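You operate a simulated robot arm through the tools that you are given. There is no shell and no other tool.

You are at the controls of a simulated two-armed robot. One attempt, no reset.

JOB
Empty the tumbler box into the pan below and close it up.
Fine: switch the tumbler off first; turn the box upright again; hatch and hood end closed.

It is judged by the outcome, as a careful person would: the job done as asked, and still so three seconds after it is handed in. It fails if anything else is knocked over, pushed out of place, dropped, spilled or broken.

ROBOT AND FRAMES
Two 7-joint arms with two-finger parallel grippers on one trunk that stands fixed in place. Base frame: the origin is at the foot of the trunk, x ahead of it, y to its left, z up; the work surface is at about z = 0.862. Readings come in m, degrees, newtons and seconds.
The left shoulder is at [0.05, 0.161, 1.198], the right one opposite. With the tool pointing down near the work surface each hand reaches from about 0.2 to 0.68 m from the base axis, measured 20 degrees to its own side. Payload 3.43 kg a hand.
Tool frame (each hand has its own): the origin (TCP) lies between the finger pads and is the grasp point; the fingertips stand 0.03 m ahead of it; z points along the fingers, y is the line along which they close. The gripper opens to 0.094 m. The fingers are 0.028 m wide and 0.01 m thick; the gripper's body (0.05 by 0.096 m) begins 0.055 m behind the TCP.
Orientation is that of the tool frame in the base frame, as a unit quaternion [x, y, z, w]. With the fingers straight down and closing along the base's y, the tool's x points along the base's -x, its y along +y and its z along -z.

CONTROLS
- The arms move only by the tool nudge_tool. It takes "left_plan", "right_plan" or both (then of equal length, played together; a hand with none holds still); each is a list of rows, each an object of numbers (a shift or turn left out is 0, a gripper value left out holds the last): "dx", "dy", "dz": the shift along the base's x, y, z in m; "ax", "ay", "az": the turn, a rotation vector about the base's x, y, z in degrees. In form: [{"dx": .., "dy": .., "dz": .., "ax": .., "ay": .., "az": ..}, ...]. A call has 1 to 20 rows; each row shifts and turns the commanded pose from where the row before left it. "left_fingers" and "right_fingers" are, for a hand that has rows, the finger opening in m, from 0 to 0.094, set as the call begins (left out, the last holds). Each row takes 0.2 s and may step no farther than 0.05 m and 8.6 degrees from the row before; otherwise, or with a gripper value out of range, the whole call is refused. Where a pose cannot be reached the arm comes as near as it can. A force on the tool above 40 N (or 10 N above the force at the start of the call, whichever is more), or a blocked arm, ends the call early, and 0.2 s more pass. Each finger travels about 0.045 m/s and halts on what it meets, pressing with about 45 N; the grip force reading is that of the motor and also rises with nothing between the fingers. The clock runs only during rows and for 0.2 s after the last one: add rows that do not move to give the fingers time. The reply holds the time, the measured pose of the TCP, the force on the tool along the base axes, the opening and the grip force, in the units named above and with some noise, with the torque about the TCP (base axes, N m) and any sound that the robot's microphone picked up.
- Cameras (640 x 400 px; columns grow to the right, rows downward): "scene" is now at [0.1188, -0.0444, 1.3592]; the picture's right is [-0.51, -0.86, 0.00], its down [-0.19, 0.11, -0.97] and it looks along [0.84, -0.50, -0.22] (base axes); focal length 214 px, centre (320, 200). "left" rides on the left gripper at [0.076, -0.014, -0.102] in its tool frame; the picture's right is [0.18, 0.98, 0.00], its down [-0.75, 0.14, -0.64] and it looks along [-0.63, 0.12, 0.77] (tool axes); focal length 243 px, centre (320, 200). "right" rides on the right gripper at [0.076, 0.014, -0.102] in its tool frame; the picture's right is [-0.18, 0.98, 0.00], its down [-0.75, -0.14, -0.64] and it looks along [-0.63, -0.12, 0.77] (tool axes); focal length 243 px, centre (320, 200). There is no depth. A picture from a camera that has moved, and an enlarged one, comes with that camera's place and axes in the base frame and with its lens.
- grab_frame(camera): a new picture of that camera. The clock stands still meanwhile.
- raise_lower(by): slides the trunk up (or, below 0, down) by that many m; the arms and the scene camera ride with it, the base frame stays. It gives what a move gives, with no picture.
- aim_head(pan, tilt): turns the head with the scene camera to pan (to the left, within 80 degrees either way) and tilt (down, from -29 to 69), counted from straight ahead of the robot. It gives what a move gives.
- close_up(camera, box): a new picture of the part [left, top, right, bottom] of that camera's present view, enlarged. The clock stands still meanwhile.
- job_done(): hands the job in; it is judged then, once.

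Places have to be worked out from the pictures, the camera data and where the tool is seen. Open the grippers and draw the arms clear of the work before you hand the job in, unless the task says otherwise.

The tools are called after "Emit:" by a JSON object that holds its "name" and its "arguments". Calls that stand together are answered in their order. nudge_tool: Moves the arms, as the interface text tells. Its arguments: {"type":"object","properties":{"left_plan":{"type":"array"},"left_fingers":{"type":"number"},"right_plan":{"type":"array"},"right_fingers":{"type":"number"}},"required":[]} The other tools are called the same way: raise_lower (by) moves the trunk up or down; aim_head (pan, tilt) turns the head that bears the scene camera; grab_frame (camera) takes a picture; close_up (camera, box) takes an enlarged picture of a part of a camera's view; job_done () hands the job in.

At the start:

```text
t: 0.0
left_eef_pos: [0.3464, -0.0166, 1.3478]
left_tool_rot: [0.0, 1.0, 0.0, 0.0]
left_ft_force: [0.7, 0.0, -0.5]
left_torque: [0.02, -0.02, 0.0]
left_gripper_width: 0.0939
left_grip_force: 0.1
right_eef_pos: [0.3237, -0.4382, 1.3783]
right_tool_rot: [-0.001, 1.0, 0.001, 0.0]
right_ft_force: [-0.6, -0.2, 0.3]
right_torque: [-0.02, 0.01, 0.01]
right_gripper_width: 0.0939
right_grip_force: 0.0
trunk travel left (down, up): [-0.225, 0.042]
head pan, tilt (commanded): [-30.7, 12.9]
```

scene: 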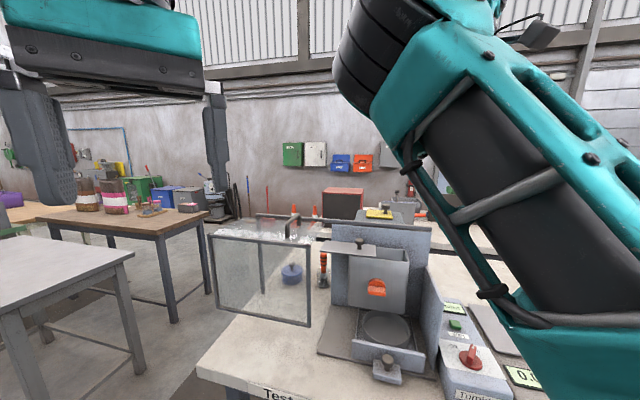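
right: 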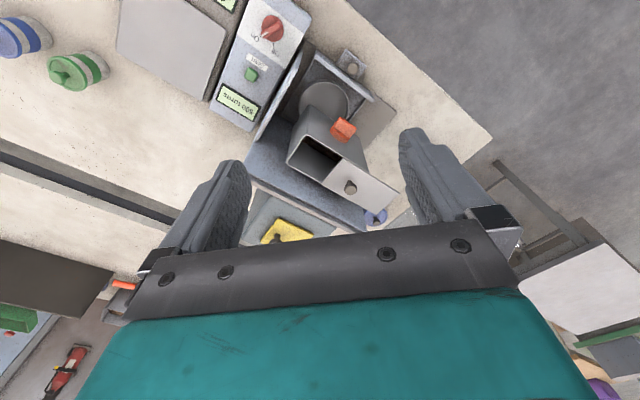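
left: 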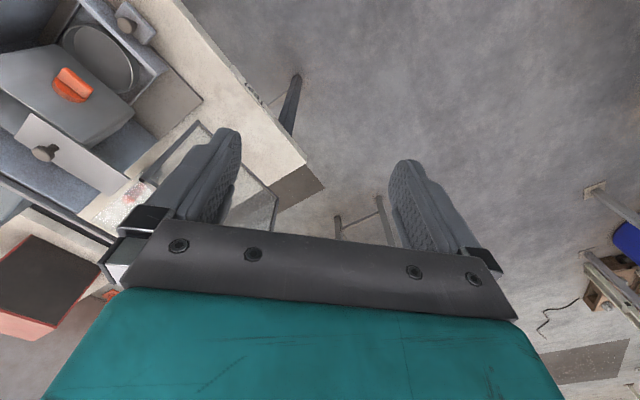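

The first pictures show a tumbling machine with an orange-handled box, a slide lid with a knob, a round pan below and a control panel on the right. I'll look at it enlarged from every camera.

Emit:
{"name": "close_up", "arguments": {"camera": "scene", "box": [180, 190, 560, 400]}}

Emit:
{"name": "close_up", "arguments": {"camera": "right", "box": [180, 0, 440, 250]}}

Emit:
{"name": "close_up", "arguments": {"camera": "left", "box": [0, 0, 240, 250]}}

```text
1.68 times, centred on (370, 295) of scene
camera zoom: at [0.1188, -0.0444, 1.3592], right [-0.51, -0.86, 0.0], down [-0.19, 0.11, -0.97], along [0.84, -0.5, -0.22], focal length 361 px, centre (236, 40)
```

zoom: 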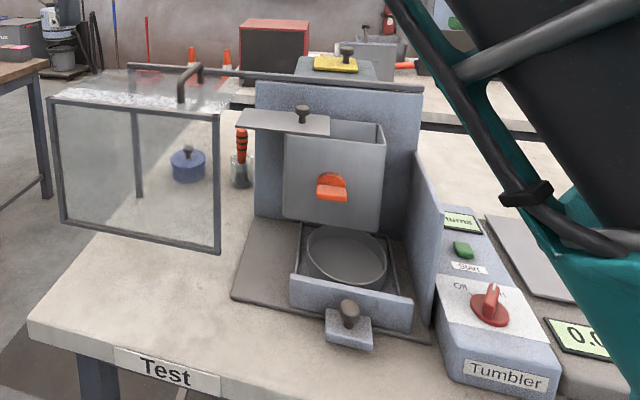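

```text
1.60 times, centred on (310, 125) of right
camera zoom: at [0.2479, -0.4233, 1.4819], right [0.18, 0.98, 0.0], down [0.75, -0.14, 0.64], along [0.63, -0.12, -0.77], focal length 388 px, centre (336, 320)
```

zoom: 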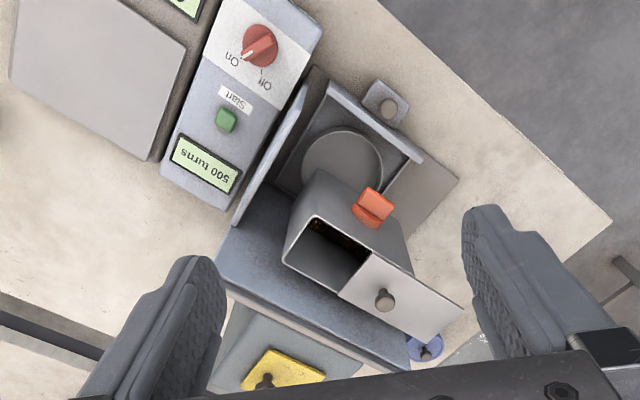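

```text
1.60 times, centred on (120, 125) of left
camera zoom: at [0.2703, -0.0311, 1.451], right [-0.18, 0.98, 0.0], down [0.75, 0.14, 0.64], along [0.63, 0.12, -0.77], focal length 388 px, centre (640, 320)
```

zoom: 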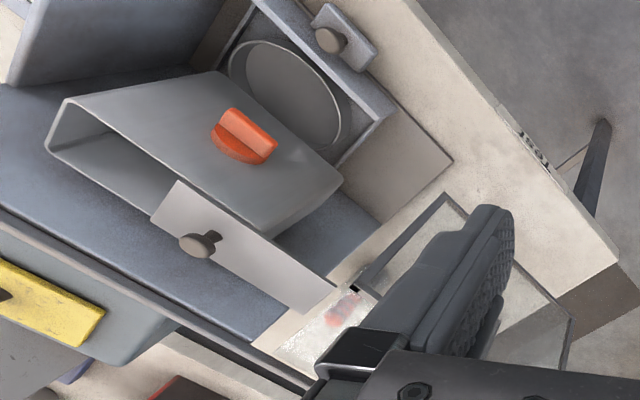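

Emit:
{"name": "close_up", "arguments": {"camera": "scene", "box": [200, 195, 330, 335]}}

Emit:
{"name": "close_up", "arguments": {"camera": "scene", "box": [310, 205, 450, 395]}}

Emit:
{"name": "close_up", "arguments": {"camera": "right", "box": [210, 0, 310, 130]}}

Emit:
{"name": "close_up", "arguments": {"camera": "right", "box": [270, 40, 420, 240]}}

```text
2.86 times, centred on (265, 265) of scene
camera zoom: at [0.1188, -0.0444, 1.3592], right [-0.51, -0.86, 0.0], down [-0.19, 0.11, -0.97], along [0.84, -0.5, -0.22], focal length 613 px, centre (477, 14)
```

zoom: 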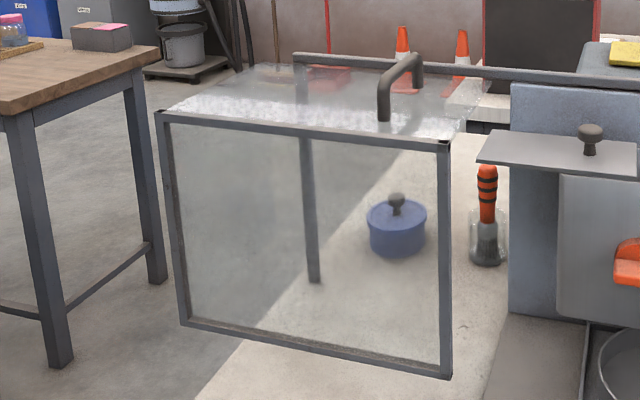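

```text
2.11 times, centred on (380, 300) of scene
camera zoom: at [0.1188, -0.0444, 1.3592], right [-0.51, -0.86, 0.0], down [-0.19, 0.11, -0.97], along [0.84, -0.5, -0.22], focal length 452 px, centre (194, -10)
```

zoom: 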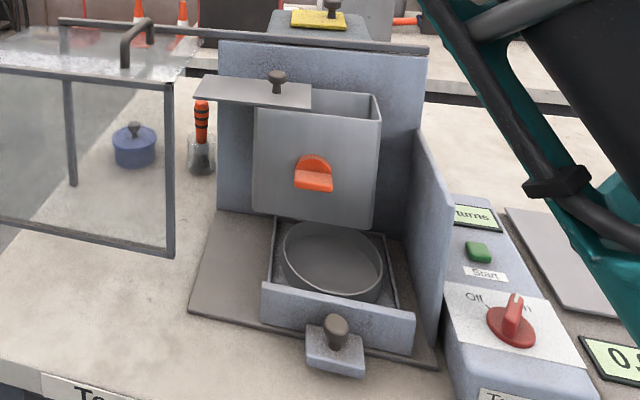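

```text
3.08 times, centred on (260, 65) of right
camera zoom: at [0.2479, -0.4233, 1.4819], right [0.18, 0.98, 0.0], down [0.75, -0.14, 0.64], along [0.63, -0.12, -0.77], focal length 746 px, centre (505, 615)
```

zoom: 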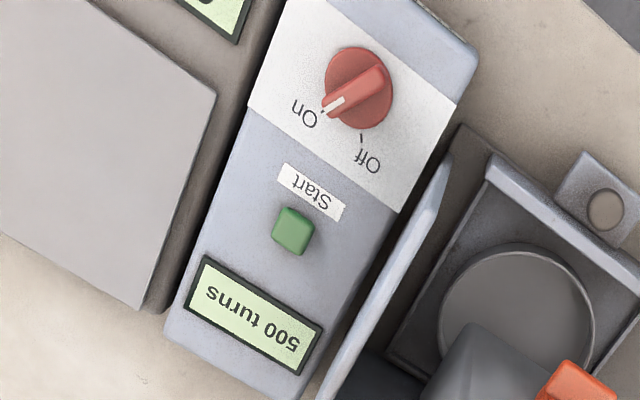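

```text
2.00 times, centred on (345, 140) of right
camera zoom: at [0.2479, -0.4233, 1.4819], right [0.18, 0.98, 0.0], down [0.75, -0.14, 0.64], along [0.63, -0.12, -0.77], focal length 485 px, centre (270, 320)
```

zoom: 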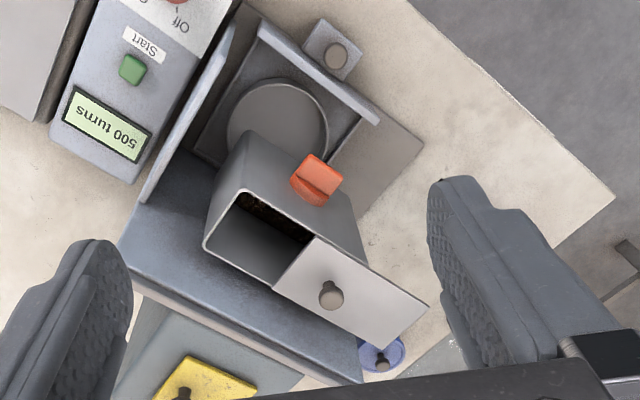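

The red dial points at "On", the box hatch is slid half off to the left, the hood is parked at the left, and the machine faces about azimuth 135°. I'll aim the head more directly at the machine to measure it better.

Emit:
{"name": "aim_head", "arguments": {"pan": -42, "tilt": 32}}

Emit:
{"name": "grab_frame", "arguments": {"camera": "scene"}}

```text
t: 0.8
left_eef_pos: [0.3456, -0.0173, 1.348]
left_tool_rot: [0.001, 1.0, 0.0, 0.001]
left_ft_force: [-0.5, 0.0, 0.3]
left_torque: [0.01, 0.0, 0.01]
left_gripper_width: 0.0939
left_grip_force: 0.1
right_eef_pos: [0.3227, -0.4391, 1.3782]
right_tool_rot: [-0.001, 1.0, 0.001, 0.0]
right_ft_force: [-0.4, 0.2, -0.4]
right_torque: [0.0, 0.0, -0.02]
right_gripper_width: 0.0942
right_grip_force: 0.1
trunk travel left (down, up): [-0.225, 0.042]
head pan, tilt (commanded): [-42.0, 32.0]
```

```text
taken
camera scene: at [0.1053, -0.0566, 1.3284], right [-0.67, -0.74, 0.0], down [-0.39, 0.35, -0.85], along [0.63, -0.57, -0.53], focal length 214 px, centre (320, 200)
```

scene: 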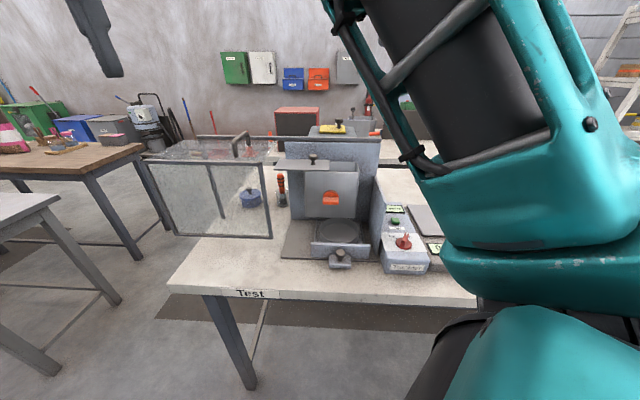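

The view is now clean in front of the machine. I'll enlarge it for measuring.

Emit:
{"name": "close_up", "arguments": {"camera": "scene", "box": [270, 120, 450, 280]}}

Emit:
{"name": "close_up", "arguments": {"camera": "scene", "box": [130, 120, 290, 250]}}

Emit:
{"name": "close_up", "arguments": {"camera": "scene", "box": [365, 190, 445, 280]}}

```text
2.50 times, centred on (360, 200) of scene
camera zoom: at [0.1053, -0.0566, 1.3284], right [-0.67, -0.74, 0.0], down [-0.39, 0.35, -0.85], along [0.63, -0.57, -0.53], focal length 536 px, centre (220, 200)
```

zoom: 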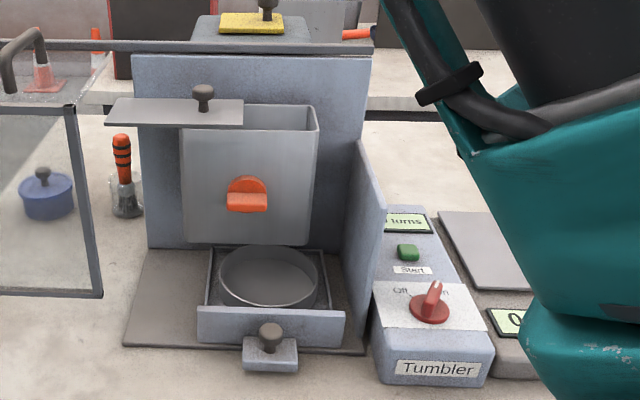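

```text
3.08 times, centred on (210, 185) of scene
camera zoom: at [0.1053, -0.0566, 1.3284], right [-0.67, -0.74, 0.0], down [-0.39, 0.35, -0.85], along [0.63, -0.57, -0.53], focal length 660 px, centre (658, 246)
```

zoom: 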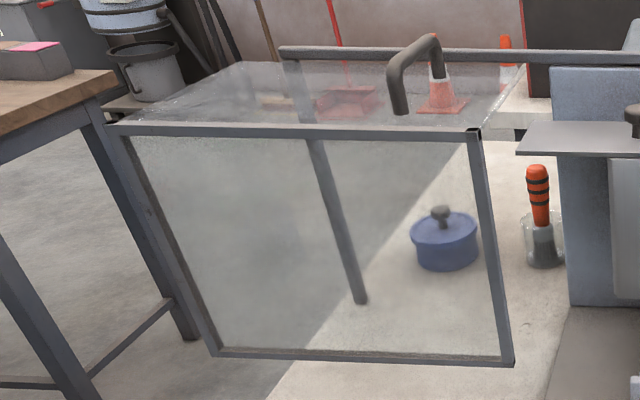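

```text
4.44 times, centred on (405, 235) of scene
camera zoom: at [0.1053, -0.0566, 1.3284], right [-0.67, -0.74, 0.0], down [-0.39, 0.35, -0.85], along [0.63, -0.57, -0.53], focal length 953 px, centre (-58, 44)
```

zoom: 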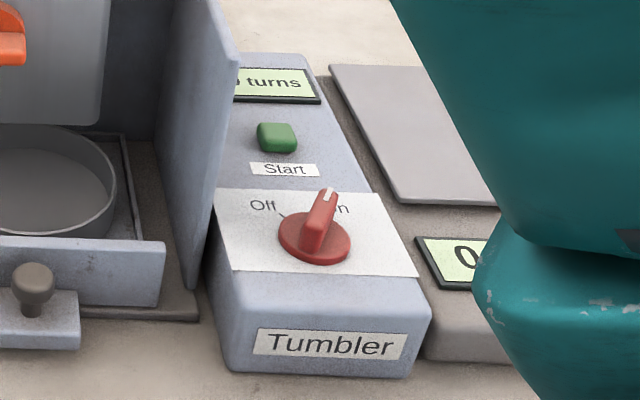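

I make the dial to be at about [0.277, -0.523, 0.91] on a flat panel, with its pointer at azimuth about -70°. I'll bring the right hand above it with the fingers turned across the pointer bar, and look again from there.

Emit:
{"name": "nudge_tool", "arguments": {"right_plan": [{"dx": -0.0046, "dy": -0.0085, "dz": -0.0258, "az": -7}, {"dx": -0.0046, "dy": -0.0085, "dz": -0.0258, "az": -7}, {"dx": -0.0046, "dy": -0.0085, "dz": -0.0258, "az": -7}, {"dx": -0.0046, "dy": -0.0085, "dz": -0.0258, "az": -7}, {"dx": -0.0046, "dy": -0.0085, "dz": -0.0258, "az": -7}, {"dx": -0.0046, "dy": -0.0085, "dz": -0.0258, "az": -7}, {"dx": -0.0046, "dy": -0.0085, "dz": -0.0258, "az": -7}, {"dx": -0.0046, "dy": -0.0085, "dz": -0.0258, "az": -7}, {"dx": -0.0046, "dy": -0.0085, "dz": -0.0258, "az": -7}, {"dx": -0.0046, "dy": -0.0085, "dz": -0.0258, "az": -7}], "right_fingers": 0.06}}

Emit:
{"name": "grab_frame", "arguments": {"camera": "right"}}

Emit:
{"name": "grab_frame", "arguments": {"camera": "scene"}}

```text
t: 3.0
left_eef_pos: [0.3465, -0.0177, 1.3482]
left_tool_rot: [0.0, 1.0, 0.0, 0.0]
left_ft_force: [0.2, 0.5, 0.0]
left_torque: [-0.02, 0.0, -0.01]
left_gripper_width: 0.0941
left_grip_force: 0.0
right_eef_pos: [0.277, -0.5214, 1.1216]
right_tool_rot: [0.574, 0.819, 0.0, 0.001]
right_ft_force: [0.8, 0.5, 0.2]
right_torque: [-0.01, 0.02, -0.01]
right_gripper_width: 0.0598
right_grip_force: 0.1
trunk travel left (down, up): [-0.225, 0.042]
head pan, tilt (commanded): [-42.0, 32.0]
```

```text
taken
camera right: at [0.2652, -0.445, 1.2238], right [0.99, 0.16, 0.0], down [0.12, -0.76, 0.64], along [0.1, -0.63, -0.77], focal length 243 px, centre (320, 200)
```

right: 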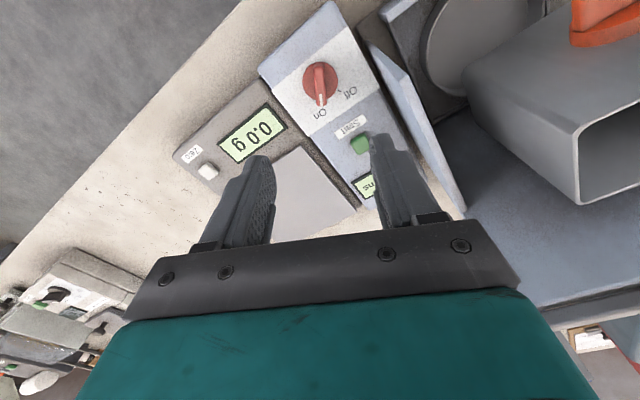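

```text
taken
camera scene: at [0.1053, -0.0569, 1.3283], right [-0.67, -0.74, 0.0], down [-0.39, 0.35, -0.85], along [0.63, -0.57, -0.53], focal length 214 px, centre (320, 200)
```

scene: 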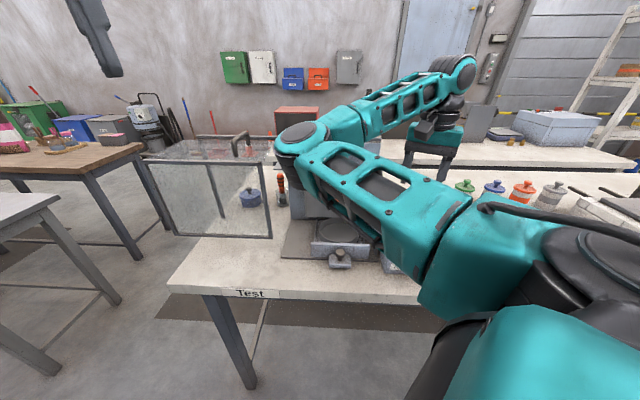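

The right hand hovers over the dial, but the right forearm now passes over the machine. I'll check its clearance from the left camera before I go down.

Emit:
{"name": "grab_frame", "arguments": {"camera": "left"}}

Emit:
{"name": "close_up", "arguments": {"camera": "right", "box": [240, 0, 460, 200]}}

Emit:
{"name": "close_up", "arguments": {"camera": "right", "box": [280, 40, 380, 130]}}

```text
taken
camera left: at [0.2704, -0.0314, 1.451], right [-0.18, 0.98, 0.0], down [0.75, 0.14, 0.64], along [0.63, 0.12, -0.77], focal length 243 px, centre (320, 200)
```

left: 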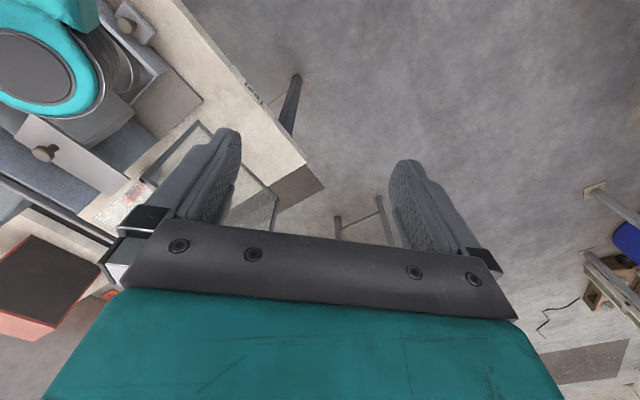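

```text
2.00 times, centred on (350, 100) of right
camera zoom: at [0.2652, -0.445, 1.2238], right [0.99, 0.16, 0.0], down [0.12, -0.76, 0.64], along [0.1, -0.63, -0.77], focal length 485 px, centre (260, 400)
```

zoom: 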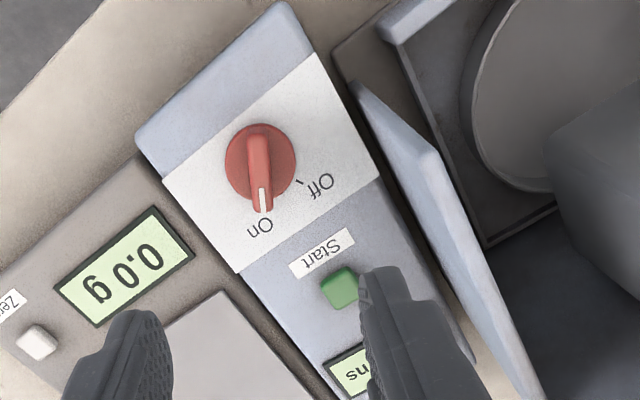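

```text
4.44 times, centred on (330, 85) of right
camera zoom: at [0.2652, -0.445, 1.2238], right [0.99, 0.16, 0.0], down [0.12, -0.76, 0.64], along [0.1, -0.63, -0.77], focal length 1078 px, centre (276, 711)
```

zoom: 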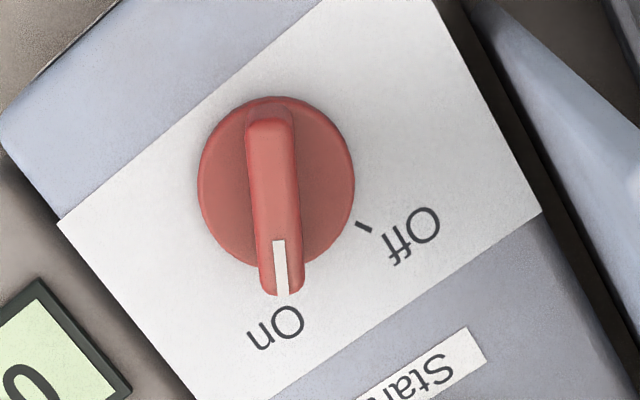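

The elbow is in front of the machine and well above it. The dial centre is at [0.277, -0.5205], the bar is at azimuth about -76° and the Off tick at about -16°. I'll turn to match the bar and go down around it.

Emit:
{"name": "nudge_tool", "arguments": {"right_plan": [{"dy": 0.0009, "dz": -0.02, "az": -5.7}, {"dz": -0.025}, {"dz": -0.025}, {"dz": -0.025}, {"dz": -0.02}, {"dz": -0.02}], "right_fingers": 0.05}}

Emit:
{"name": "grab_frame", "arguments": {"camera": "right"}}

Emit:
{"name": "grab_frame", "arguments": {"camera": "scene"}}

```text
t: 4.4
left_eef_pos: [0.3457, -0.0185, 1.3494]
left_tool_rot: [0.0, 1.0, 0.0, 0.0]
left_ft_force: [-0.8, 0.2, -0.2]
left_torque: [-0.01, 0.03, -0.02]
left_gripper_width: 0.0938
left_grip_force: 0.1
right_eef_pos: [0.2773, -0.5232, 0.9853]
right_tool_rot: [0.614, 0.79, 0.0, 0.0]
right_ft_force: [-1.4, -1.2, -0.3]
right_torque: [0.03, 0.04, 0.01]
right_gripper_width: 0.0499
right_grip_force: 0.1
trunk travel left (down, up): [-0.225, 0.042]
head pan, tilt (commanded): [-42.0, 32.0]
```

```text
taken
camera right: at [0.2737, -0.4448, 1.0887], right [1.0, 0.06, 0.0], down [0.05, -0.77, 0.64], along [0.04, -0.64, -0.77], focal length 243 px, centre (320, 200)
```

right: 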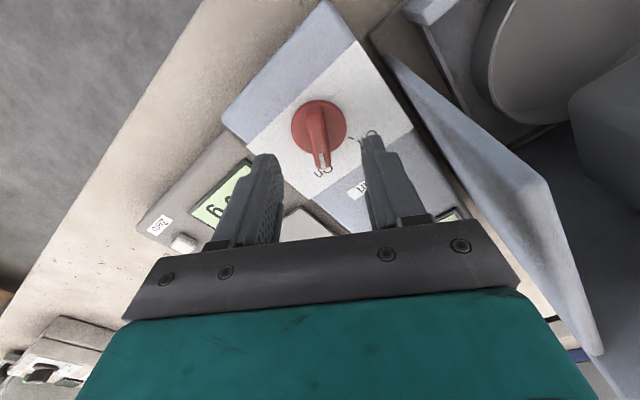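

```text
taken
camera scene: at [0.1054, -0.0568, 1.3283], right [-0.67, -0.74, 0.0], down [-0.39, 0.35, -0.85], along [0.63, -0.57, -0.53], focal length 214 px, centre (320, 200)
```

scene: 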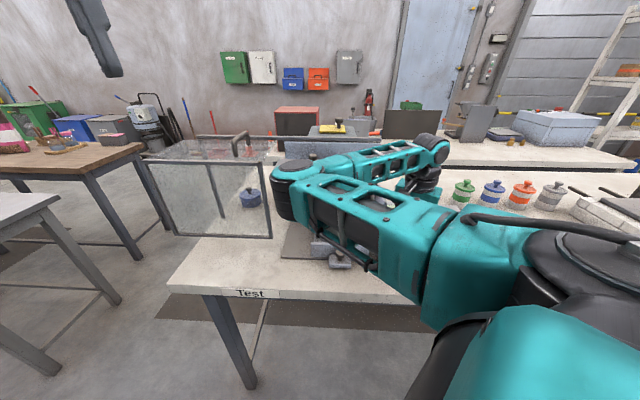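

Clearance is good and the bar sits between the fingers. I'll enlarge to check the alignment before the last few centimetres.

Emit:
{"name": "close_up", "arguments": {"camera": "right", "box": [240, 70, 420, 220]}}

Emit:
{"name": "grab_frame", "arguments": {"camera": "left"}}

```text
2.67 times, centred on (330, 145) of right
camera zoom: at [0.2737, -0.4448, 1.0887], right [1.0, 0.06, 0.0], down [0.05, -0.77, 0.64], along [0.04, -0.64, -0.77], focal length 647 px, centre (293, 347)
```

zoom: 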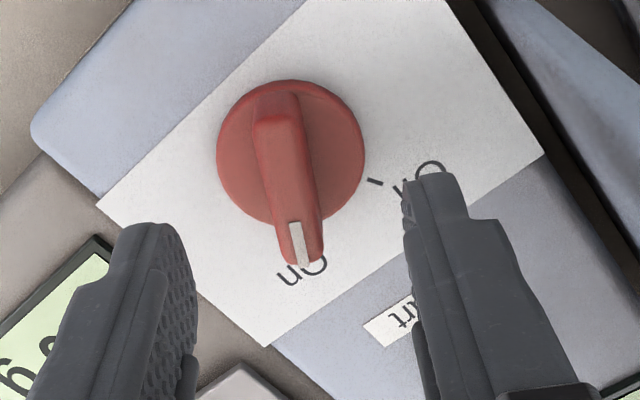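

```text
taken
camera left: at [0.2705, -0.0312, 1.451], right [-0.18, 0.98, 0.0], down [0.75, 0.14, 0.64], along [0.63, 0.12, -0.77], focal length 243 px, centre (320, 200)
```

left: 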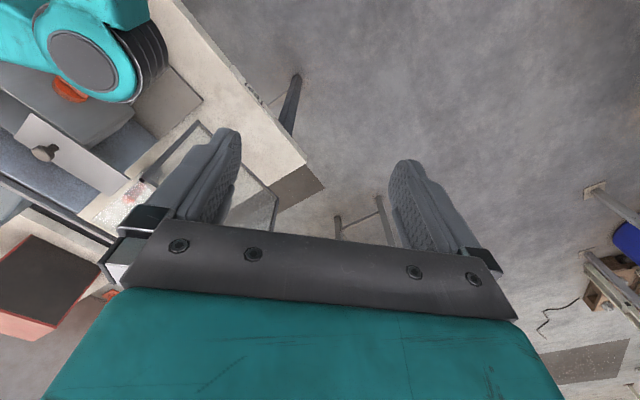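

The bar is centred and parallel to the finger pads. I'll go down the last 37 mm and then close on the bar.

Emit:
{"name": "nudge_tool", "arguments": {"right_plan": [{"dy": 0.0025, "dz": -0.012}, {"dz": -0.012}, {"dz": -0.012}]}}

Emit:
{"name": "nudge_tool", "arguments": {"right_plan": [{}, {}, {}, {}], "right_fingers": 0.0}}

Emit:
{"name": "close_up", "arguments": {"camera": "right", "box": [240, 70, 420, 220]}}

```text
t: 5.2
left_eef_pos: [0.346, -0.0172, 1.3481]
left_tool_rot: [0.0, 1.0, 0.0, 0.001]
left_ft_force: [-0.9, 0.5, -0.4]
left_torque: [0.0, 0.01, 0.05]
left_gripper_width: 0.0938
left_grip_force: 0.1
right_eef_pos: [0.2779, -0.5199, 0.9504]
right_tool_rot: [0.615, 0.789, -0.001, 0.0]
right_ft_force: [0.8, -0.1, 0.5]
right_torque: [-0.03, 0.0, -0.01]
right_gripper_width: 0.05
right_grip_force: 0.1
trunk travel left (down, up): [-0.225, 0.042]
head pan, tilt (commanded): [-42.0, 32.0]
```

```text
t: 6.2
left_eef_pos: [0.3462, -0.0168, 1.3505]
left_tool_rot: [-0.001, 1.0, 0.0, 0.0]
left_ft_force: [0.4, 0.2, -0.3]
left_torque: [-0.01, -0.03, 0.01]
left_gripper_width: 0.0939
left_grip_force: 0.1
right_eef_pos: [0.2764, -0.5205, 0.9495]
right_tool_rot: [0.615, 0.789, 0.0, 0.0]
right_ft_force: [-6.7, -0.4, -2.6]
right_torque: [-0.25, -0.02, 0.17]
right_gripper_width: 0.012
right_grip_force: 44.7
trunk travel left (down, up): [-0.225, 0.042]
head pan, tilt (commanded): [-42.0, 32.0]
```

```text
2.67 times, centred on (330, 145) of right
camera zoom: at [0.2725, -0.4424, 1.0534], right [1.0, 0.06, 0.0], down [0.05, -0.77, 0.64], along [0.04, -0.64, -0.77], focal length 647 px, centre (293, 347)
```

zoom: 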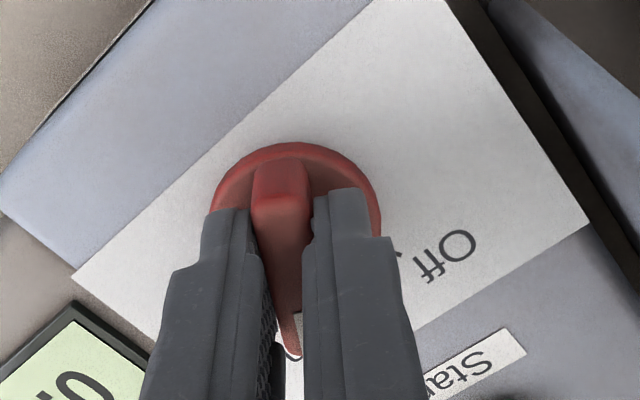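

The bar is gripped (12 mm wide, small side force). I'll turn it counter-clockwise toward Off in two stages.

Emit:
{"name": "nudge_tool", "arguments": {"right_plan": [{"dx": -0.001, "az": 5}, {"az": 6}, {"az": 6}, {"az": 6}, {"az": 7}]}}

Emit:
{"name": "close_up", "arguments": {"camera": "right", "box": [240, 70, 420, 220]}}

```text
t: 7.4
left_eef_pos: [0.345, -0.0173, 1.3492]
left_tool_rot: [0.001, 1.0, 0.0, -0.001]
left_ft_force: [-0.1, 0.7, 0.2]
left_torque: [-0.01, 0.01, -0.02]
left_gripper_width: 0.0938
left_grip_force: 0.1
right_eef_pos: [0.2759, -0.5216, 0.9512]
right_tool_rot: [0.387, 0.922, -0.001, 0.0]
right_ft_force: [-1.8, -10.0, 9.3]
right_torque: [0.94, 0.87, -0.04]
right_gripper_width: 0.0119
right_grip_force: 45.0
trunk travel left (down, up): [-0.225, 0.042]
head pan, tilt (commanded): [-42.0, 32.0]
```

```text
2.67 times, centred on (330, 145) of right
camera zoom: at [0.2332, -0.4554, 1.0532], right [0.83, 0.56, 0.0], down [0.43, -0.64, 0.64], along [0.36, -0.54, -0.76], focal length 647 px, centre (293, 347)
```

zoom: 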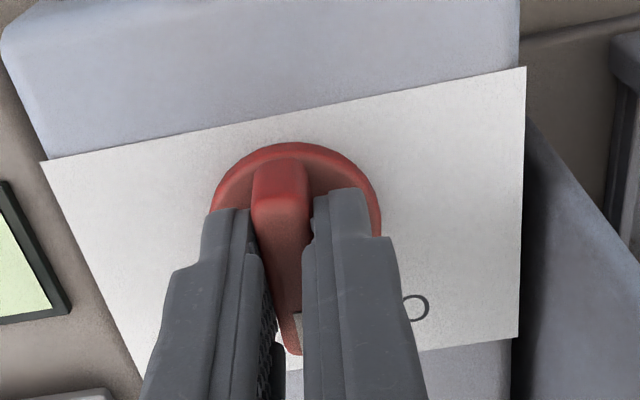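

The dial follows the gripper (30° so far). I'll turn the other 30°.

Emit:
{"name": "nudge_tool", "arguments": {"right_plan": [{"dy": -0.001, "az": 6}, {"az": 6}, {"az": 6}, {"az": 6}, {"az": 6}]}}

Emit:
{"name": "close_up", "arguments": {"camera": "right", "box": [240, 70, 420, 220]}}

```text
t: 8.6
left_eef_pos: [0.3453, -0.0174, 1.3491]
left_tool_rot: [0.001, 1.0, 0.0, 0.001]
left_ft_force: [0.3, 0.5, 0.5]
left_torque: [0.0, -0.02, -0.02]
left_gripper_width: 0.0939
left_grip_force: 0.1
right_eef_pos: [0.2751, -0.5218, 0.9509]
right_tool_rot: [0.136, 0.991, 0.0, 0.0]
right_ft_force: [-9.4, -6.7, 4.0]
right_torque: [-0.47, -1.14, -0.04]
right_gripper_width: 0.012
right_grip_force: 44.8
trunk travel left (down, up): [-0.225, 0.042]
head pan, tilt (commanded): [-42.0, 32.0]
```

```text
2.67 times, centred on (330, 145) of right
camera zoom: at [0.2064, -0.4866, 1.0533], right [0.44, 0.9, 0.0], down [0.69, -0.34, 0.64], along [0.58, -0.28, -0.77], focal length 647 px, centre (293, 347)
```

zoom: 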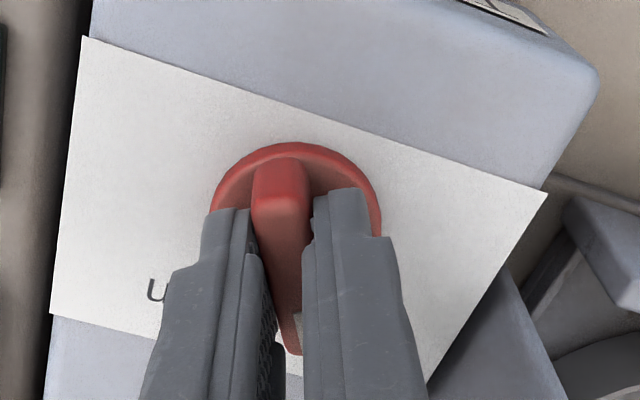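

The grip is at azimuth about -15.6°, in line with the Off mark. I'll open the fingers, rise and check the pointer.

Emit:
{"name": "nudge_tool", "arguments": {"right_plan": [{}, {}, {}], "right_fingers": 0.05}}

Emit:
{"name": "nudge_tool", "arguments": {"right_plan": [{"dz": 0.02}, {"dz": 0.04}, {"dz": 0.05}, {"dz": 0.05}]}}

Emit:
{"name": "close_up", "arguments": {"camera": "right", "box": [220, 0, 460, 200]}}

```text
t: 9.4
left_eef_pos: [0.3456, -0.0167, 1.3491]
left_tool_rot: [-0.001, 1.0, 0.0, 0.0]
left_ft_force: [0.2, 0.1, -0.5]
left_torque: [-0.02, 0.01, -0.01]
left_gripper_width: 0.0941
left_grip_force: 0.0
right_eef_pos: [0.2772, -0.5204, 0.9502]
right_tool_rot: [0.136, 0.991, 0.0, 0.001]
right_ft_force: [-0.5, 0.0, 0.4]
right_torque: [-0.01, 0.02, 0.0]
right_gripper_width: 0.0501
right_grip_force: 0.0
trunk travel left (down, up): [-0.225, 0.042]
head pan, tilt (commanded): [-42.0, 32.0]
```

```text
t: 10.4
left_eef_pos: [0.3458, -0.0172, 1.3484]
left_tool_rot: [-0.001, 1.0, 0.001, 0.0]
left_ft_force: [0.2, -0.1, -0.2]
left_torque: [-0.03, 0.01, 0.03]
left_gripper_width: 0.0941
left_grip_force: 0.0
right_eef_pos: [0.2769, -0.5198, 1.1125]
right_tool_rot: [0.137, 0.991, 0.0, -0.001]
right_ft_force: [0.6, 0.0, -0.7]
right_torque: [-0.01, -0.02, -0.03]
right_gripper_width: 0.0502
right_grip_force: 0.1
trunk travel left (down, up): [-0.225, 0.042]
head pan, tilt (commanded): [-42.0, 32.0]
```

```text
2.00 times, centred on (340, 100) of right
camera zoom: at [0.2069, -0.4851, 1.216], right [0.44, 0.9, 0.0], down [0.69, -0.34, 0.64], along [0.57, -0.28, -0.77], focal length 485 px, centre (280, 400)
```

zoom: 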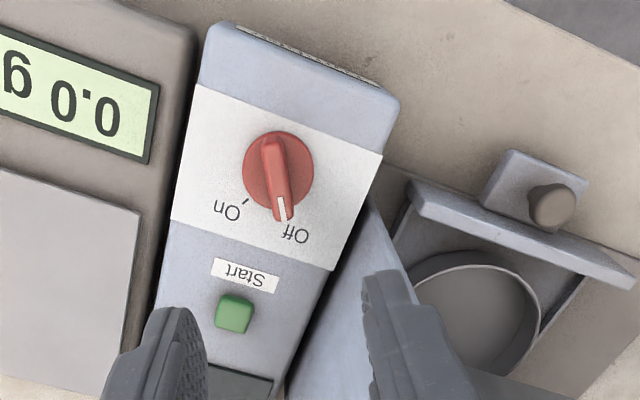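

The pointer now stands at Off. Next I'll raise the right hand and move it over the machine to look into the box and at the pan from above.

Emit:
{"name": "nudge_tool", "arguments": {"right_plan": [{"dz": 0.05}, {"dz": 0.05}, {"dz": 0.05}, {"dz": 0.04}, {"dx": 0.02, "dy": 0.02, "dz": 0.01, "az": -6}, {"dx": 0.02, "dy": 0.02, "az": -6}, {"dx": 0.02, "dy": 0.02, "az": -6}, {"dx": 0.02, "dy": 0.02, "az": -6}, {"dx": 0.02, "dy": 0.02, "az": -6}]}}

Emit:
{"name": "grab_frame", "arguments": {"camera": "right"}}

Emit:
{"name": "grab_frame", "arguments": {"camera": "scene"}}

```text
t: 12.4
left_eef_pos: [0.3469, -0.016, 1.3484]
left_tool_rot: [-0.001, 1.0, 0.0, 0.0]
left_ft_force: [-0.5, -0.1, -0.1]
left_torque: [0.0, 0.03, -0.03]
left_gripper_width: 0.0937
left_grip_force: 0.0
right_eef_pos: [0.3757, -0.4214, 1.309]
right_tool_rot: [0.389, 0.921, -0.001, 0.0]
right_ft_force: [-0.6, -0.2, 0.5]
right_torque: [0.01, -0.02, 0.01]
right_gripper_width: 0.05
right_grip_force: 0.1
trunk travel left (down, up): [-0.225, 0.042]
head pan, tilt (commanded): [-42.0, 32.0]
```

```text
taken
camera right: at [0.3334, -0.3561, 1.4125], right [0.83, 0.55, 0.0], down [0.42, -0.64, 0.64], along [0.35, -0.54, -0.77], focal length 243 px, centre (320, 200)
```

right: 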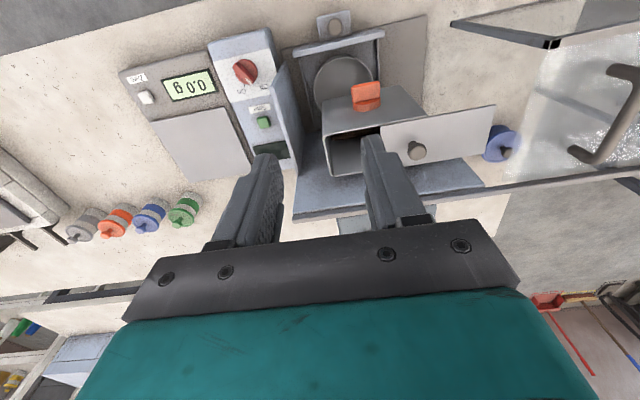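

```text
taken
camera scene: at [0.1055, -0.0563, 1.3283], right [-0.67, -0.74, 0.0], down [-0.39, 0.35, -0.85], along [0.63, -0.57, -0.53], focal length 214 px, centre (320, 200)
```

scene: 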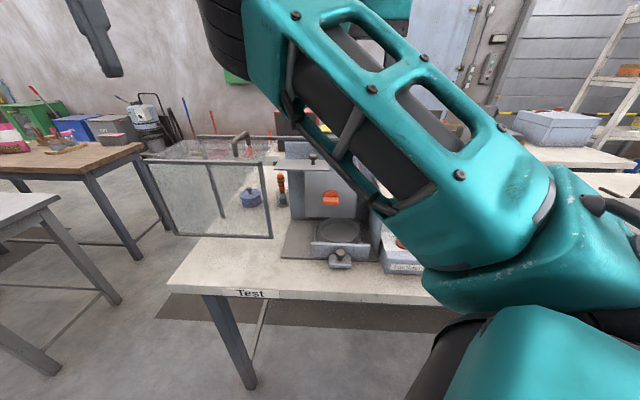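

Emit:
{"name": "close_up", "arguments": {"camera": "right", "box": [280, 0, 500, 200]}}

Emit:
{"name": "close_up", "arguments": {"camera": "right", "box": [440, 0, 640, 200]}}

```text
2.00 times, centred on (390, 100) of right
camera zoom: at [0.3334, -0.3561, 1.4125], right [0.83, 0.55, 0.0], down [0.42, -0.64, 0.64], along [0.35, -0.54, -0.77], focal length 485 px, centre (180, 400)
```

zoom: 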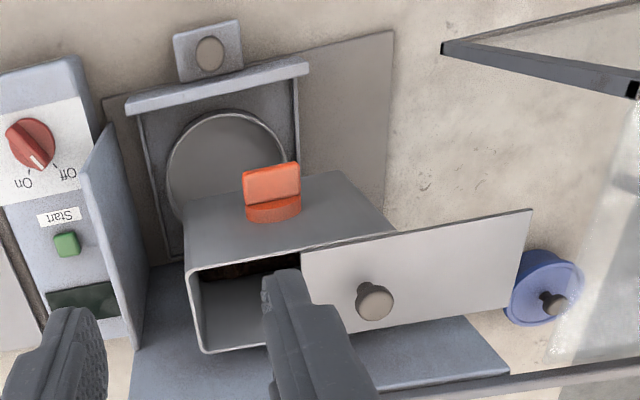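

```text
2.00 times, centred on (540, 100) of right
camera zoom: at [0.3334, -0.3561, 1.4125], right [0.83, 0.55, 0.0], down [0.42, -0.64, 0.64], along [0.35, -0.54, -0.77], focal length 485 px, centre (-120, 400)
```

zoom: 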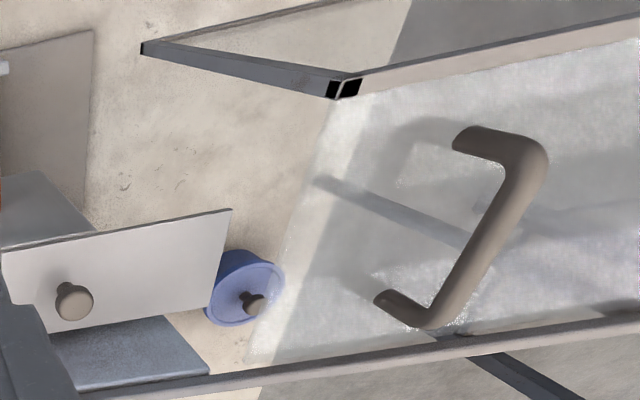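

The fingers hide the inside of the box. I'll shift the hand a little to the left and open the fingers so the box shows between them.

Emit:
{"name": "nudge_tool", "arguments": {"right_plan": [{"dx": 0.016, "dy": 0.016}, {"dx": 0.016, "dy": 0.016, "dz": 0.02}, {}], "right_fingers": 0.09}}

Emit:
{"name": "close_up", "arguments": {"camera": "right", "box": [220, 20, 420, 200]}}

Emit:
{"name": "close_up", "arguments": {"camera": "right", "box": [260, 80, 360, 190]}}

```text
t: 13.2
left_eef_pos: [0.3469, -0.016, 1.3486]
left_tool_rot: [-0.001, 1.0, 0.0, -0.001]
left_ft_force: [-1.3, -0.4, -0.4]
left_torque: [-0.01, 0.03, 0.02]
left_gripper_width: 0.0939
left_grip_force: 0.0
right_eef_pos: [0.4078, -0.3899, 1.3283]
right_tool_rot: [0.388, 0.921, 0.001, 0.0]
right_ft_force: [-0.2, -0.5, -0.2]
right_torque: [-0.02, -0.01, -0.03]
right_gripper_width: 0.09
right_grip_force: 0.1
trunk travel left (down, up): [-0.225, 0.042]
head pan, tilt (commanded): [-42.0, 32.0]
```

```text
2.22 times, centred on (320, 110) of right
camera zoom: at [0.3658, -0.3238, 1.4321], right [0.83, 0.55, 0.0], down [0.43, -0.64, 0.64], along [0.36, -0.53, -0.77], focal length 539 px, centre (320, 400)
```

zoom: 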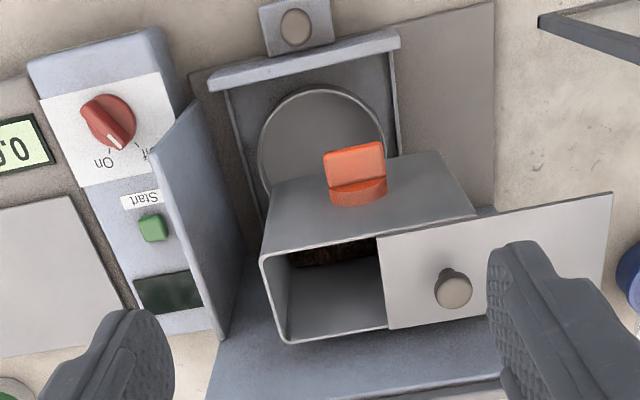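

```text
3.64 times, centred on (310, 135) of right
camera zoom: at [0.3658, -0.3238, 1.4321], right [0.83, 0.55, 0.0], down [0.43, -0.64, 0.64], along [0.36, -0.53, -0.77], focal length 882 px, centre (356, 436)
```

zoom: 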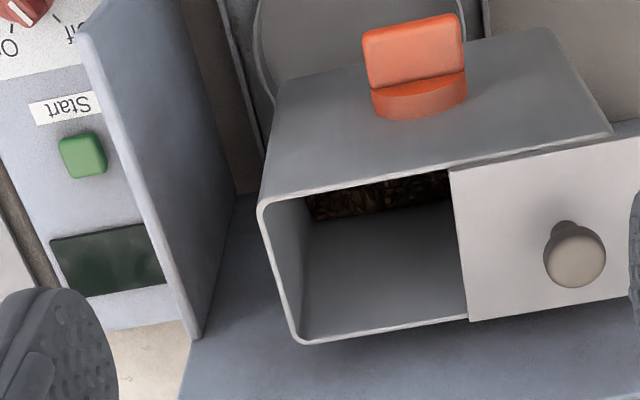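

The contents are a brown granular layer about 3 cm deep at the bottom of the box. I'll take the right arm out to the right, so the left arm can come in front of the machine for a low view under the box and later work the orange knob.

Emit:
{"name": "nudge_tool", "arguments": {"right_plan": [{"dx": -0.02, "dy": -0.03, "dz": 0.01, "az": 5}, {"dx": -0.02, "dy": -0.03, "dz": 0.01, "az": 5}, {"dx": -0.02, "dy": -0.03, "dz": 0.01, "az": 5}, {"dx": -0.02, "dy": -0.03, "dz": 0.01, "az": 5}, {"dx": -0.02, "dy": -0.03, "az": 5}, {"dx": -0.02, "dy": -0.03, "az": 5}, {"dx": -0.02, "dy": -0.03, "az": 5}, {"dx": -0.02, "dy": -0.03}], "right_fingers": 0.05}}

Emit:
{"name": "grab_frame", "arguments": {"camera": "scene"}}

Emit:
{"name": "grab_frame", "arguments": {"camera": "left"}}

```text
t: 15.0
left_eef_pos: [0.3442, -0.0178, 1.3475]
left_tool_rot: [0.0, 1.0, 0.0, 0.0]
left_ft_force: [0.1, -0.9, 0.5]
left_torque: [0.04, -0.02, 0.0]
left_gripper_width: 0.0941
left_grip_force: 0.1
right_eef_pos: [0.2474, -0.6298, 1.3701]
right_tool_rot: [0.093, 0.996, 0.001, 0.0]
right_ft_force: [0.3, -0.5, 0.4]
right_torque: [0.02, -0.03, 0.02]
right_gripper_width: 0.0502
right_grip_force: 0.1
trunk travel left (down, up): [-0.225, 0.042]
head pan, tilt (commanded): [-42.0, 32.0]
```

```text
taken
camera scene: at [0.1045, -0.0575, 1.3284], right [-0.67, -0.74, 0.0], down [-0.39, 0.36, -0.85], along [0.63, -0.57, -0.53], focal length 214 px, centre (320, 200)
```

scene: 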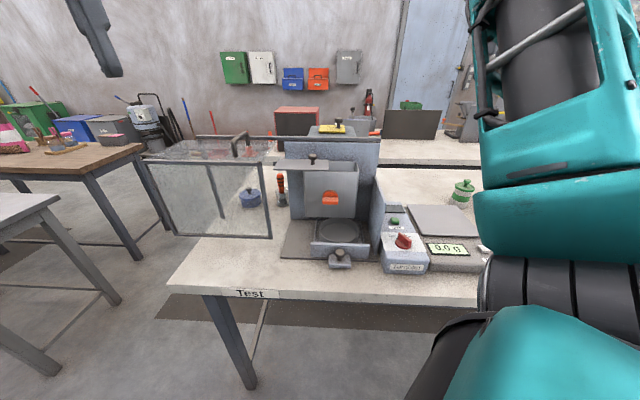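

```text
taken
camera left: at [0.2695, -0.032, 1.4512], right [-0.18, 0.98, 0.0], down [0.75, 0.14, 0.64], along [0.63, 0.12, -0.77], focal length 243 px, centre (320, 200)
```

left: 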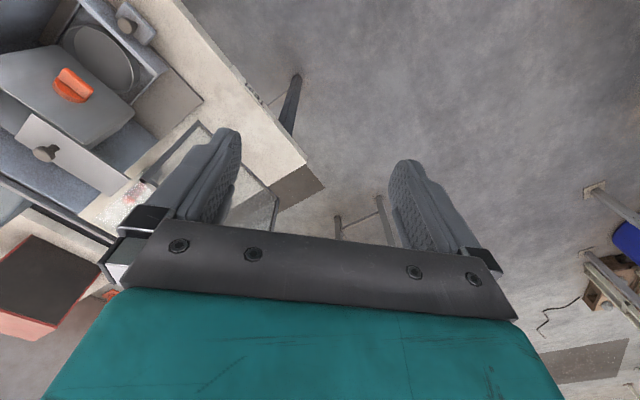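

The right arm is out of the way. Now I'll bring the left hand across in front of the machine, turning it to the machine's heading while it is still high.

Emit:
{"name": "nudge_tool", "arguments": {"left_plan": [{"dx": -0.005, "dy": -0.045, "az": -7.5}, {"dx": -0.005, "dy": -0.045, "az": -7.5}, {"dx": -0.005, "dy": -0.045, "az": -7.5}, {"dx": -0.005, "dy": -0.045, "az": -7.5}, {"dx": -0.005, "dy": -0.045, "az": -7.5}, {"dx": -0.005, "dy": -0.045, "az": -7.5}], "left_fingers": 0.06}}

Emit:
{"name": "nudge_tool", "arguments": {"left_plan": [{"dy": -0.005, "dz": -0.04, "ax": -3.52, "ay": -3.55}, {"dy": -0.005, "dz": -0.04, "ax": -3.52, "ay": -3.55}, {"dy": -0.005, "dz": -0.04, "ax": -3.52, "ay": -3.55}, {"dy": -0.005, "dz": -0.04, "ax": -3.52, "ay": -3.55}, {"dy": -0.005, "dz": -0.04, "ax": -3.52, "ay": -3.55}, {"dz": -0.04, "ax": -3.52, "ay": -3.55}, {"dz": -0.04, "ax": -3.52, "ay": -3.55}, {"dz": -0.04, "ax": -3.52, "ay": -3.55}]}}

Emit:
{"name": "grab_frame", "arguments": {"camera": "left"}}

Emit:
{"name": "grab_frame", "arguments": {"camera": "scene"}}

```text
t: 16.4
left_eef_pos: [0.3215, -0.157, 1.3488]
left_tool_rot: [0.378, 0.926, -0.005, 0.0]
left_ft_force: [-0.3, -0.2, 0.3]
left_torque: [0.0, 0.0, 0.01]
left_gripper_width: 0.0601
left_grip_force: 0.1
left hand out of reach, approached as far as the arm can: row 4, 5, 6
right_eef_pos: [0.2485, -0.6289, 1.3698]
right_tool_rot: [0.093, 0.996, 0.0, -0.001]
right_ft_force: [0.7, 0.0, 0.0]
right_torque: [-0.03, 0.02, 0.01]
right_gripper_width: 0.0503
right_grip_force: 0.1
trunk travel left (down, up): [-0.225, 0.042]
head pan, tilt (commanded): [-42.0, 32.0]
```

```text
t: 18.2
left_eef_pos: [0.3149, -0.1847, 1.0247]
left_tool_rot: [0.36, 0.868, -0.131, 0.317]
left_ft_force: [0.0, -0.1, 0.7]
left_torque: [0.0, 0.0, -0.02]
left_gripper_width: 0.06
left_grip_force: 0.1
right_eef_pos: [0.2484, -0.6278, 1.3698]
right_tool_rot: [0.094, 0.996, -0.001, 0.0]
right_ft_force: [-0.4, 0.0, -0.1]
right_torque: [-0.03, 0.02, -0.01]
right_gripper_width: 0.0498
right_grip_force: 0.1
trunk travel left (down, up): [-0.225, 0.042]
head pan, tilt (commanded): [-42.0, 32.0]
```

```text
taken
camera left: at [0.217, -0.107, 1.055], right [0.6, 0.79, -0.12], down [0.21, -0.02, 0.98], along [0.77, -0.61, -0.18], focal length 243 px, centre (320, 200)
```

left: 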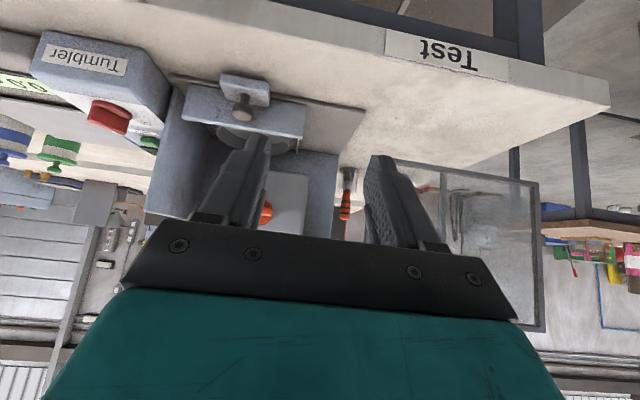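

```text
taken
camera scene: at [0.1054, -0.0565, 1.3284], right [-0.67, -0.74, 0.0], down [-0.39, 0.35, -0.85], along [0.63, -0.57, -0.53], focal length 214 px, centre (320, 200)
```

scene: 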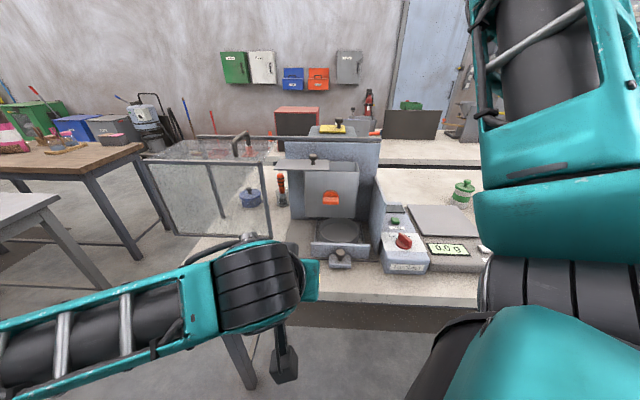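

The low view works but it is upside-down and a finger is in the way. I'll enlarge the part under the box.

Emit:
{"name": "close_up", "arguments": {"camera": "left", "box": [150, 50, 390, 230]}}

Emit:
{"name": "close_up", "arguments": {"camera": "scene", "box": [270, 140, 440, 280]}}

```text
2.22 times, centred on (270, 140) of left
camera zoom: at [0.217, -0.107, 1.055], right [0.6, 0.79, -0.12], down [0.21, -0.02, 0.98], along [0.77, -0.61, -0.18], focal length 539 px, centre (431, 333)
```

zoom: 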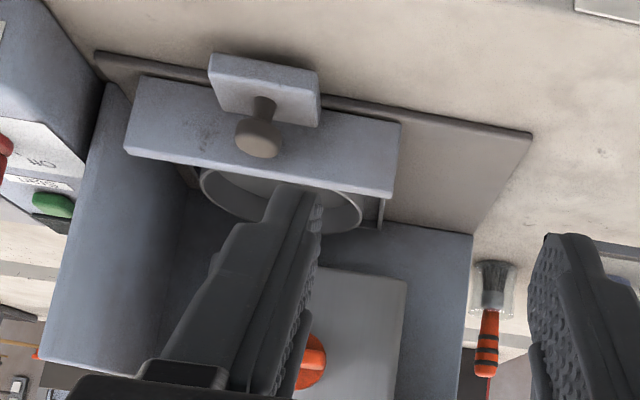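

```text
2.86 times, centred on (355, 210) of scene
camera zoom: at [0.1054, -0.0565, 1.3284], right [-0.67, -0.74, 0.0], down [-0.39, 0.35, -0.85], along [0.63, -0.57, -0.53], focal length 613 px, centre (220, 171)
```

zoom: 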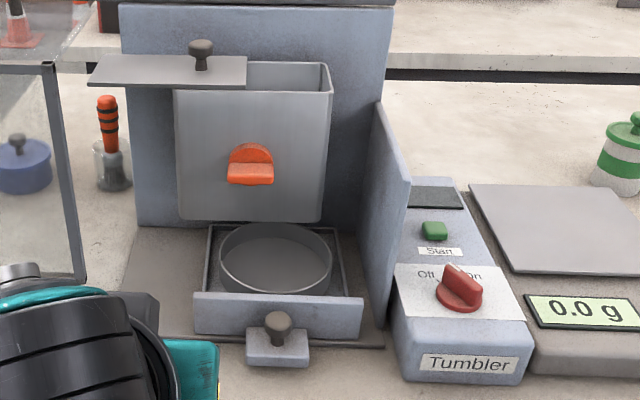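

I need to know whether the pan's tray is fully in. I'll enlarge the tray's back corner as far as I can.

Emit:
{"name": "close_up", "arguments": {"camera": "scene", "box": [310, 190, 380, 255]}}

Emit:
{"name": "close_up", "arguments": {"camera": "left", "box": [200, 90, 340, 200]}}

```text
6.15 times, centred on (345, 222) of scene
camera zoom: at [0.1054, -0.0565, 1.3284], right [-0.67, -0.74, 0.0], down [-0.39, 0.35, -0.85], along [0.63, -0.57, -0.53], focal length 1320 px, centre (166, 62)
```

zoom: 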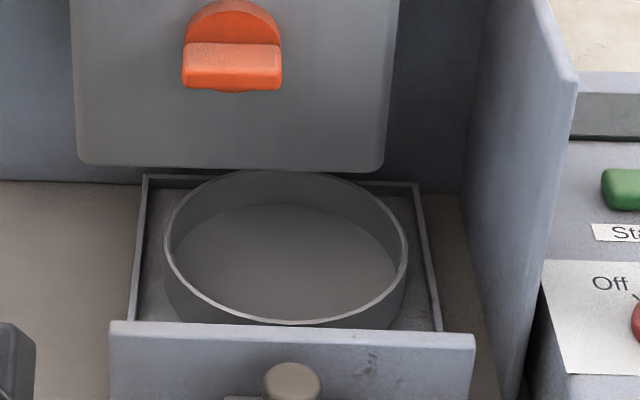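

```text
3.64 times, centred on (270, 145) of left
camera zoom: at [0.217, -0.107, 1.055], right [0.6, 0.79, -0.12], down [0.21, -0.02, 0.98], along [0.77, -0.61, -0.18], focal length 882 px, centre (502, 400)
```

zoom: 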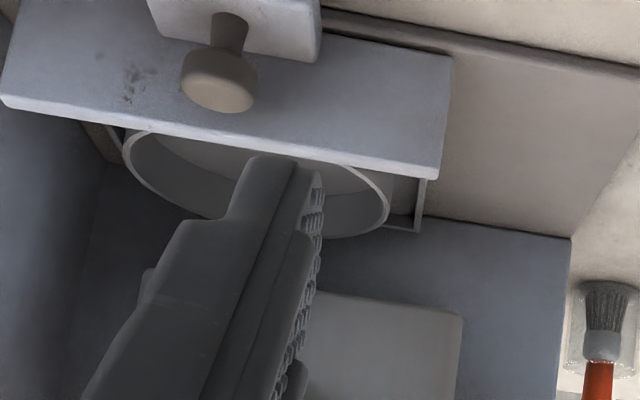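

The tray is fully in against the back wall. The pan (radius about 6 cm) is centred about 3.5 cm nearer the front than the box, so I want to see what the contents are. I'll bring the right hand's camera over the opening.

Emit:
{"name": "nudge_tool", "arguments": {"right_plan": [{"dx": 0.041, "dy": 0.0225, "dz": -0.005, "az": -5.8}, {"dx": 0.041, "dy": 0.0225, "dz": -0.005, "az": -5.8}, {"dx": 0.041, "dy": 0.0225, "dz": -0.005, "az": -5.8}, {"dx": 0.041, "dy": 0.0225, "dz": -0.005, "az": -5.8}, {"dx": 0.041, "dy": 0.0225, "dz": -0.005, "az": -5.8}, {"dx": 0.041, "dy": 0.0225, "dz": -0.005, "az": -5.8}], "right_fingers": 0.094}}

Emit:
{"name": "grab_frame", "arguments": {"camera": "right"}}

Emit:
{"name": "grab_frame", "arguments": {"camera": "scene"}}

```text
t: 19.6
left_eef_pos: [0.3152, -0.1845, 1.0255]
left_tool_rot: [0.36, 0.868, -0.13, 0.316]
left_ft_force: [0.4, -0.6, 0.3]
left_torque: [-0.03, -0.03, 0.05]
left_gripper_width: 0.0601
left_grip_force: 0.0
right_eef_pos: [0.4639, -0.4848, 1.3174]
right_tool_rot: [0.387, 0.922, -0.001, 0.001]
right_ft_force: [0.3, -0.5, 0.3]
right_torque: [0.02, -0.01, 0.01]
right_gripper_width: 0.0943
right_grip_force: 0.1
right hand out of reach, approached as far as the arm can: row 5, 6
trunk travel left (down, up): [-0.225, 0.042]
head pan, tilt (commanded): [-42.0, 32.0]
```

```text
taken
camera right: at [0.4207, -0.4197, 1.4203], right [0.83, 0.56, 0.0], down [0.43, -0.64, 0.64], along [0.36, -0.53, -0.76], focal length 243 px, centre (320, 200)
```

right: 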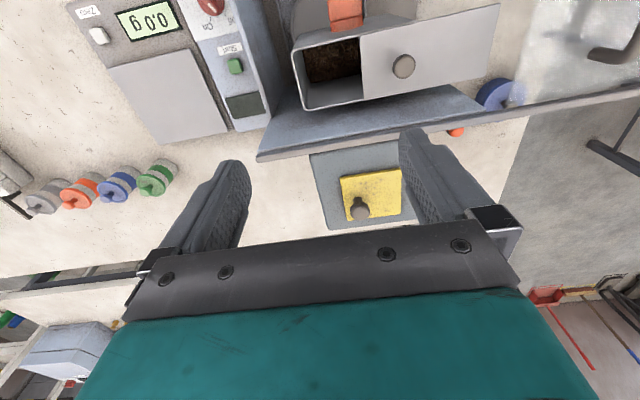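

```text
taken
camera scene: at [0.1054, -0.0565, 1.3284], right [-0.67, -0.74, 0.0], down [-0.39, 0.35, -0.85], along [0.63, -0.57, -0.53], focal length 214 px, centre (320, 200)
```

scene: 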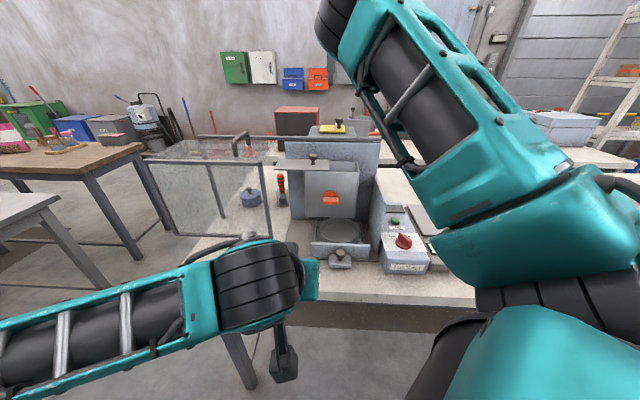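

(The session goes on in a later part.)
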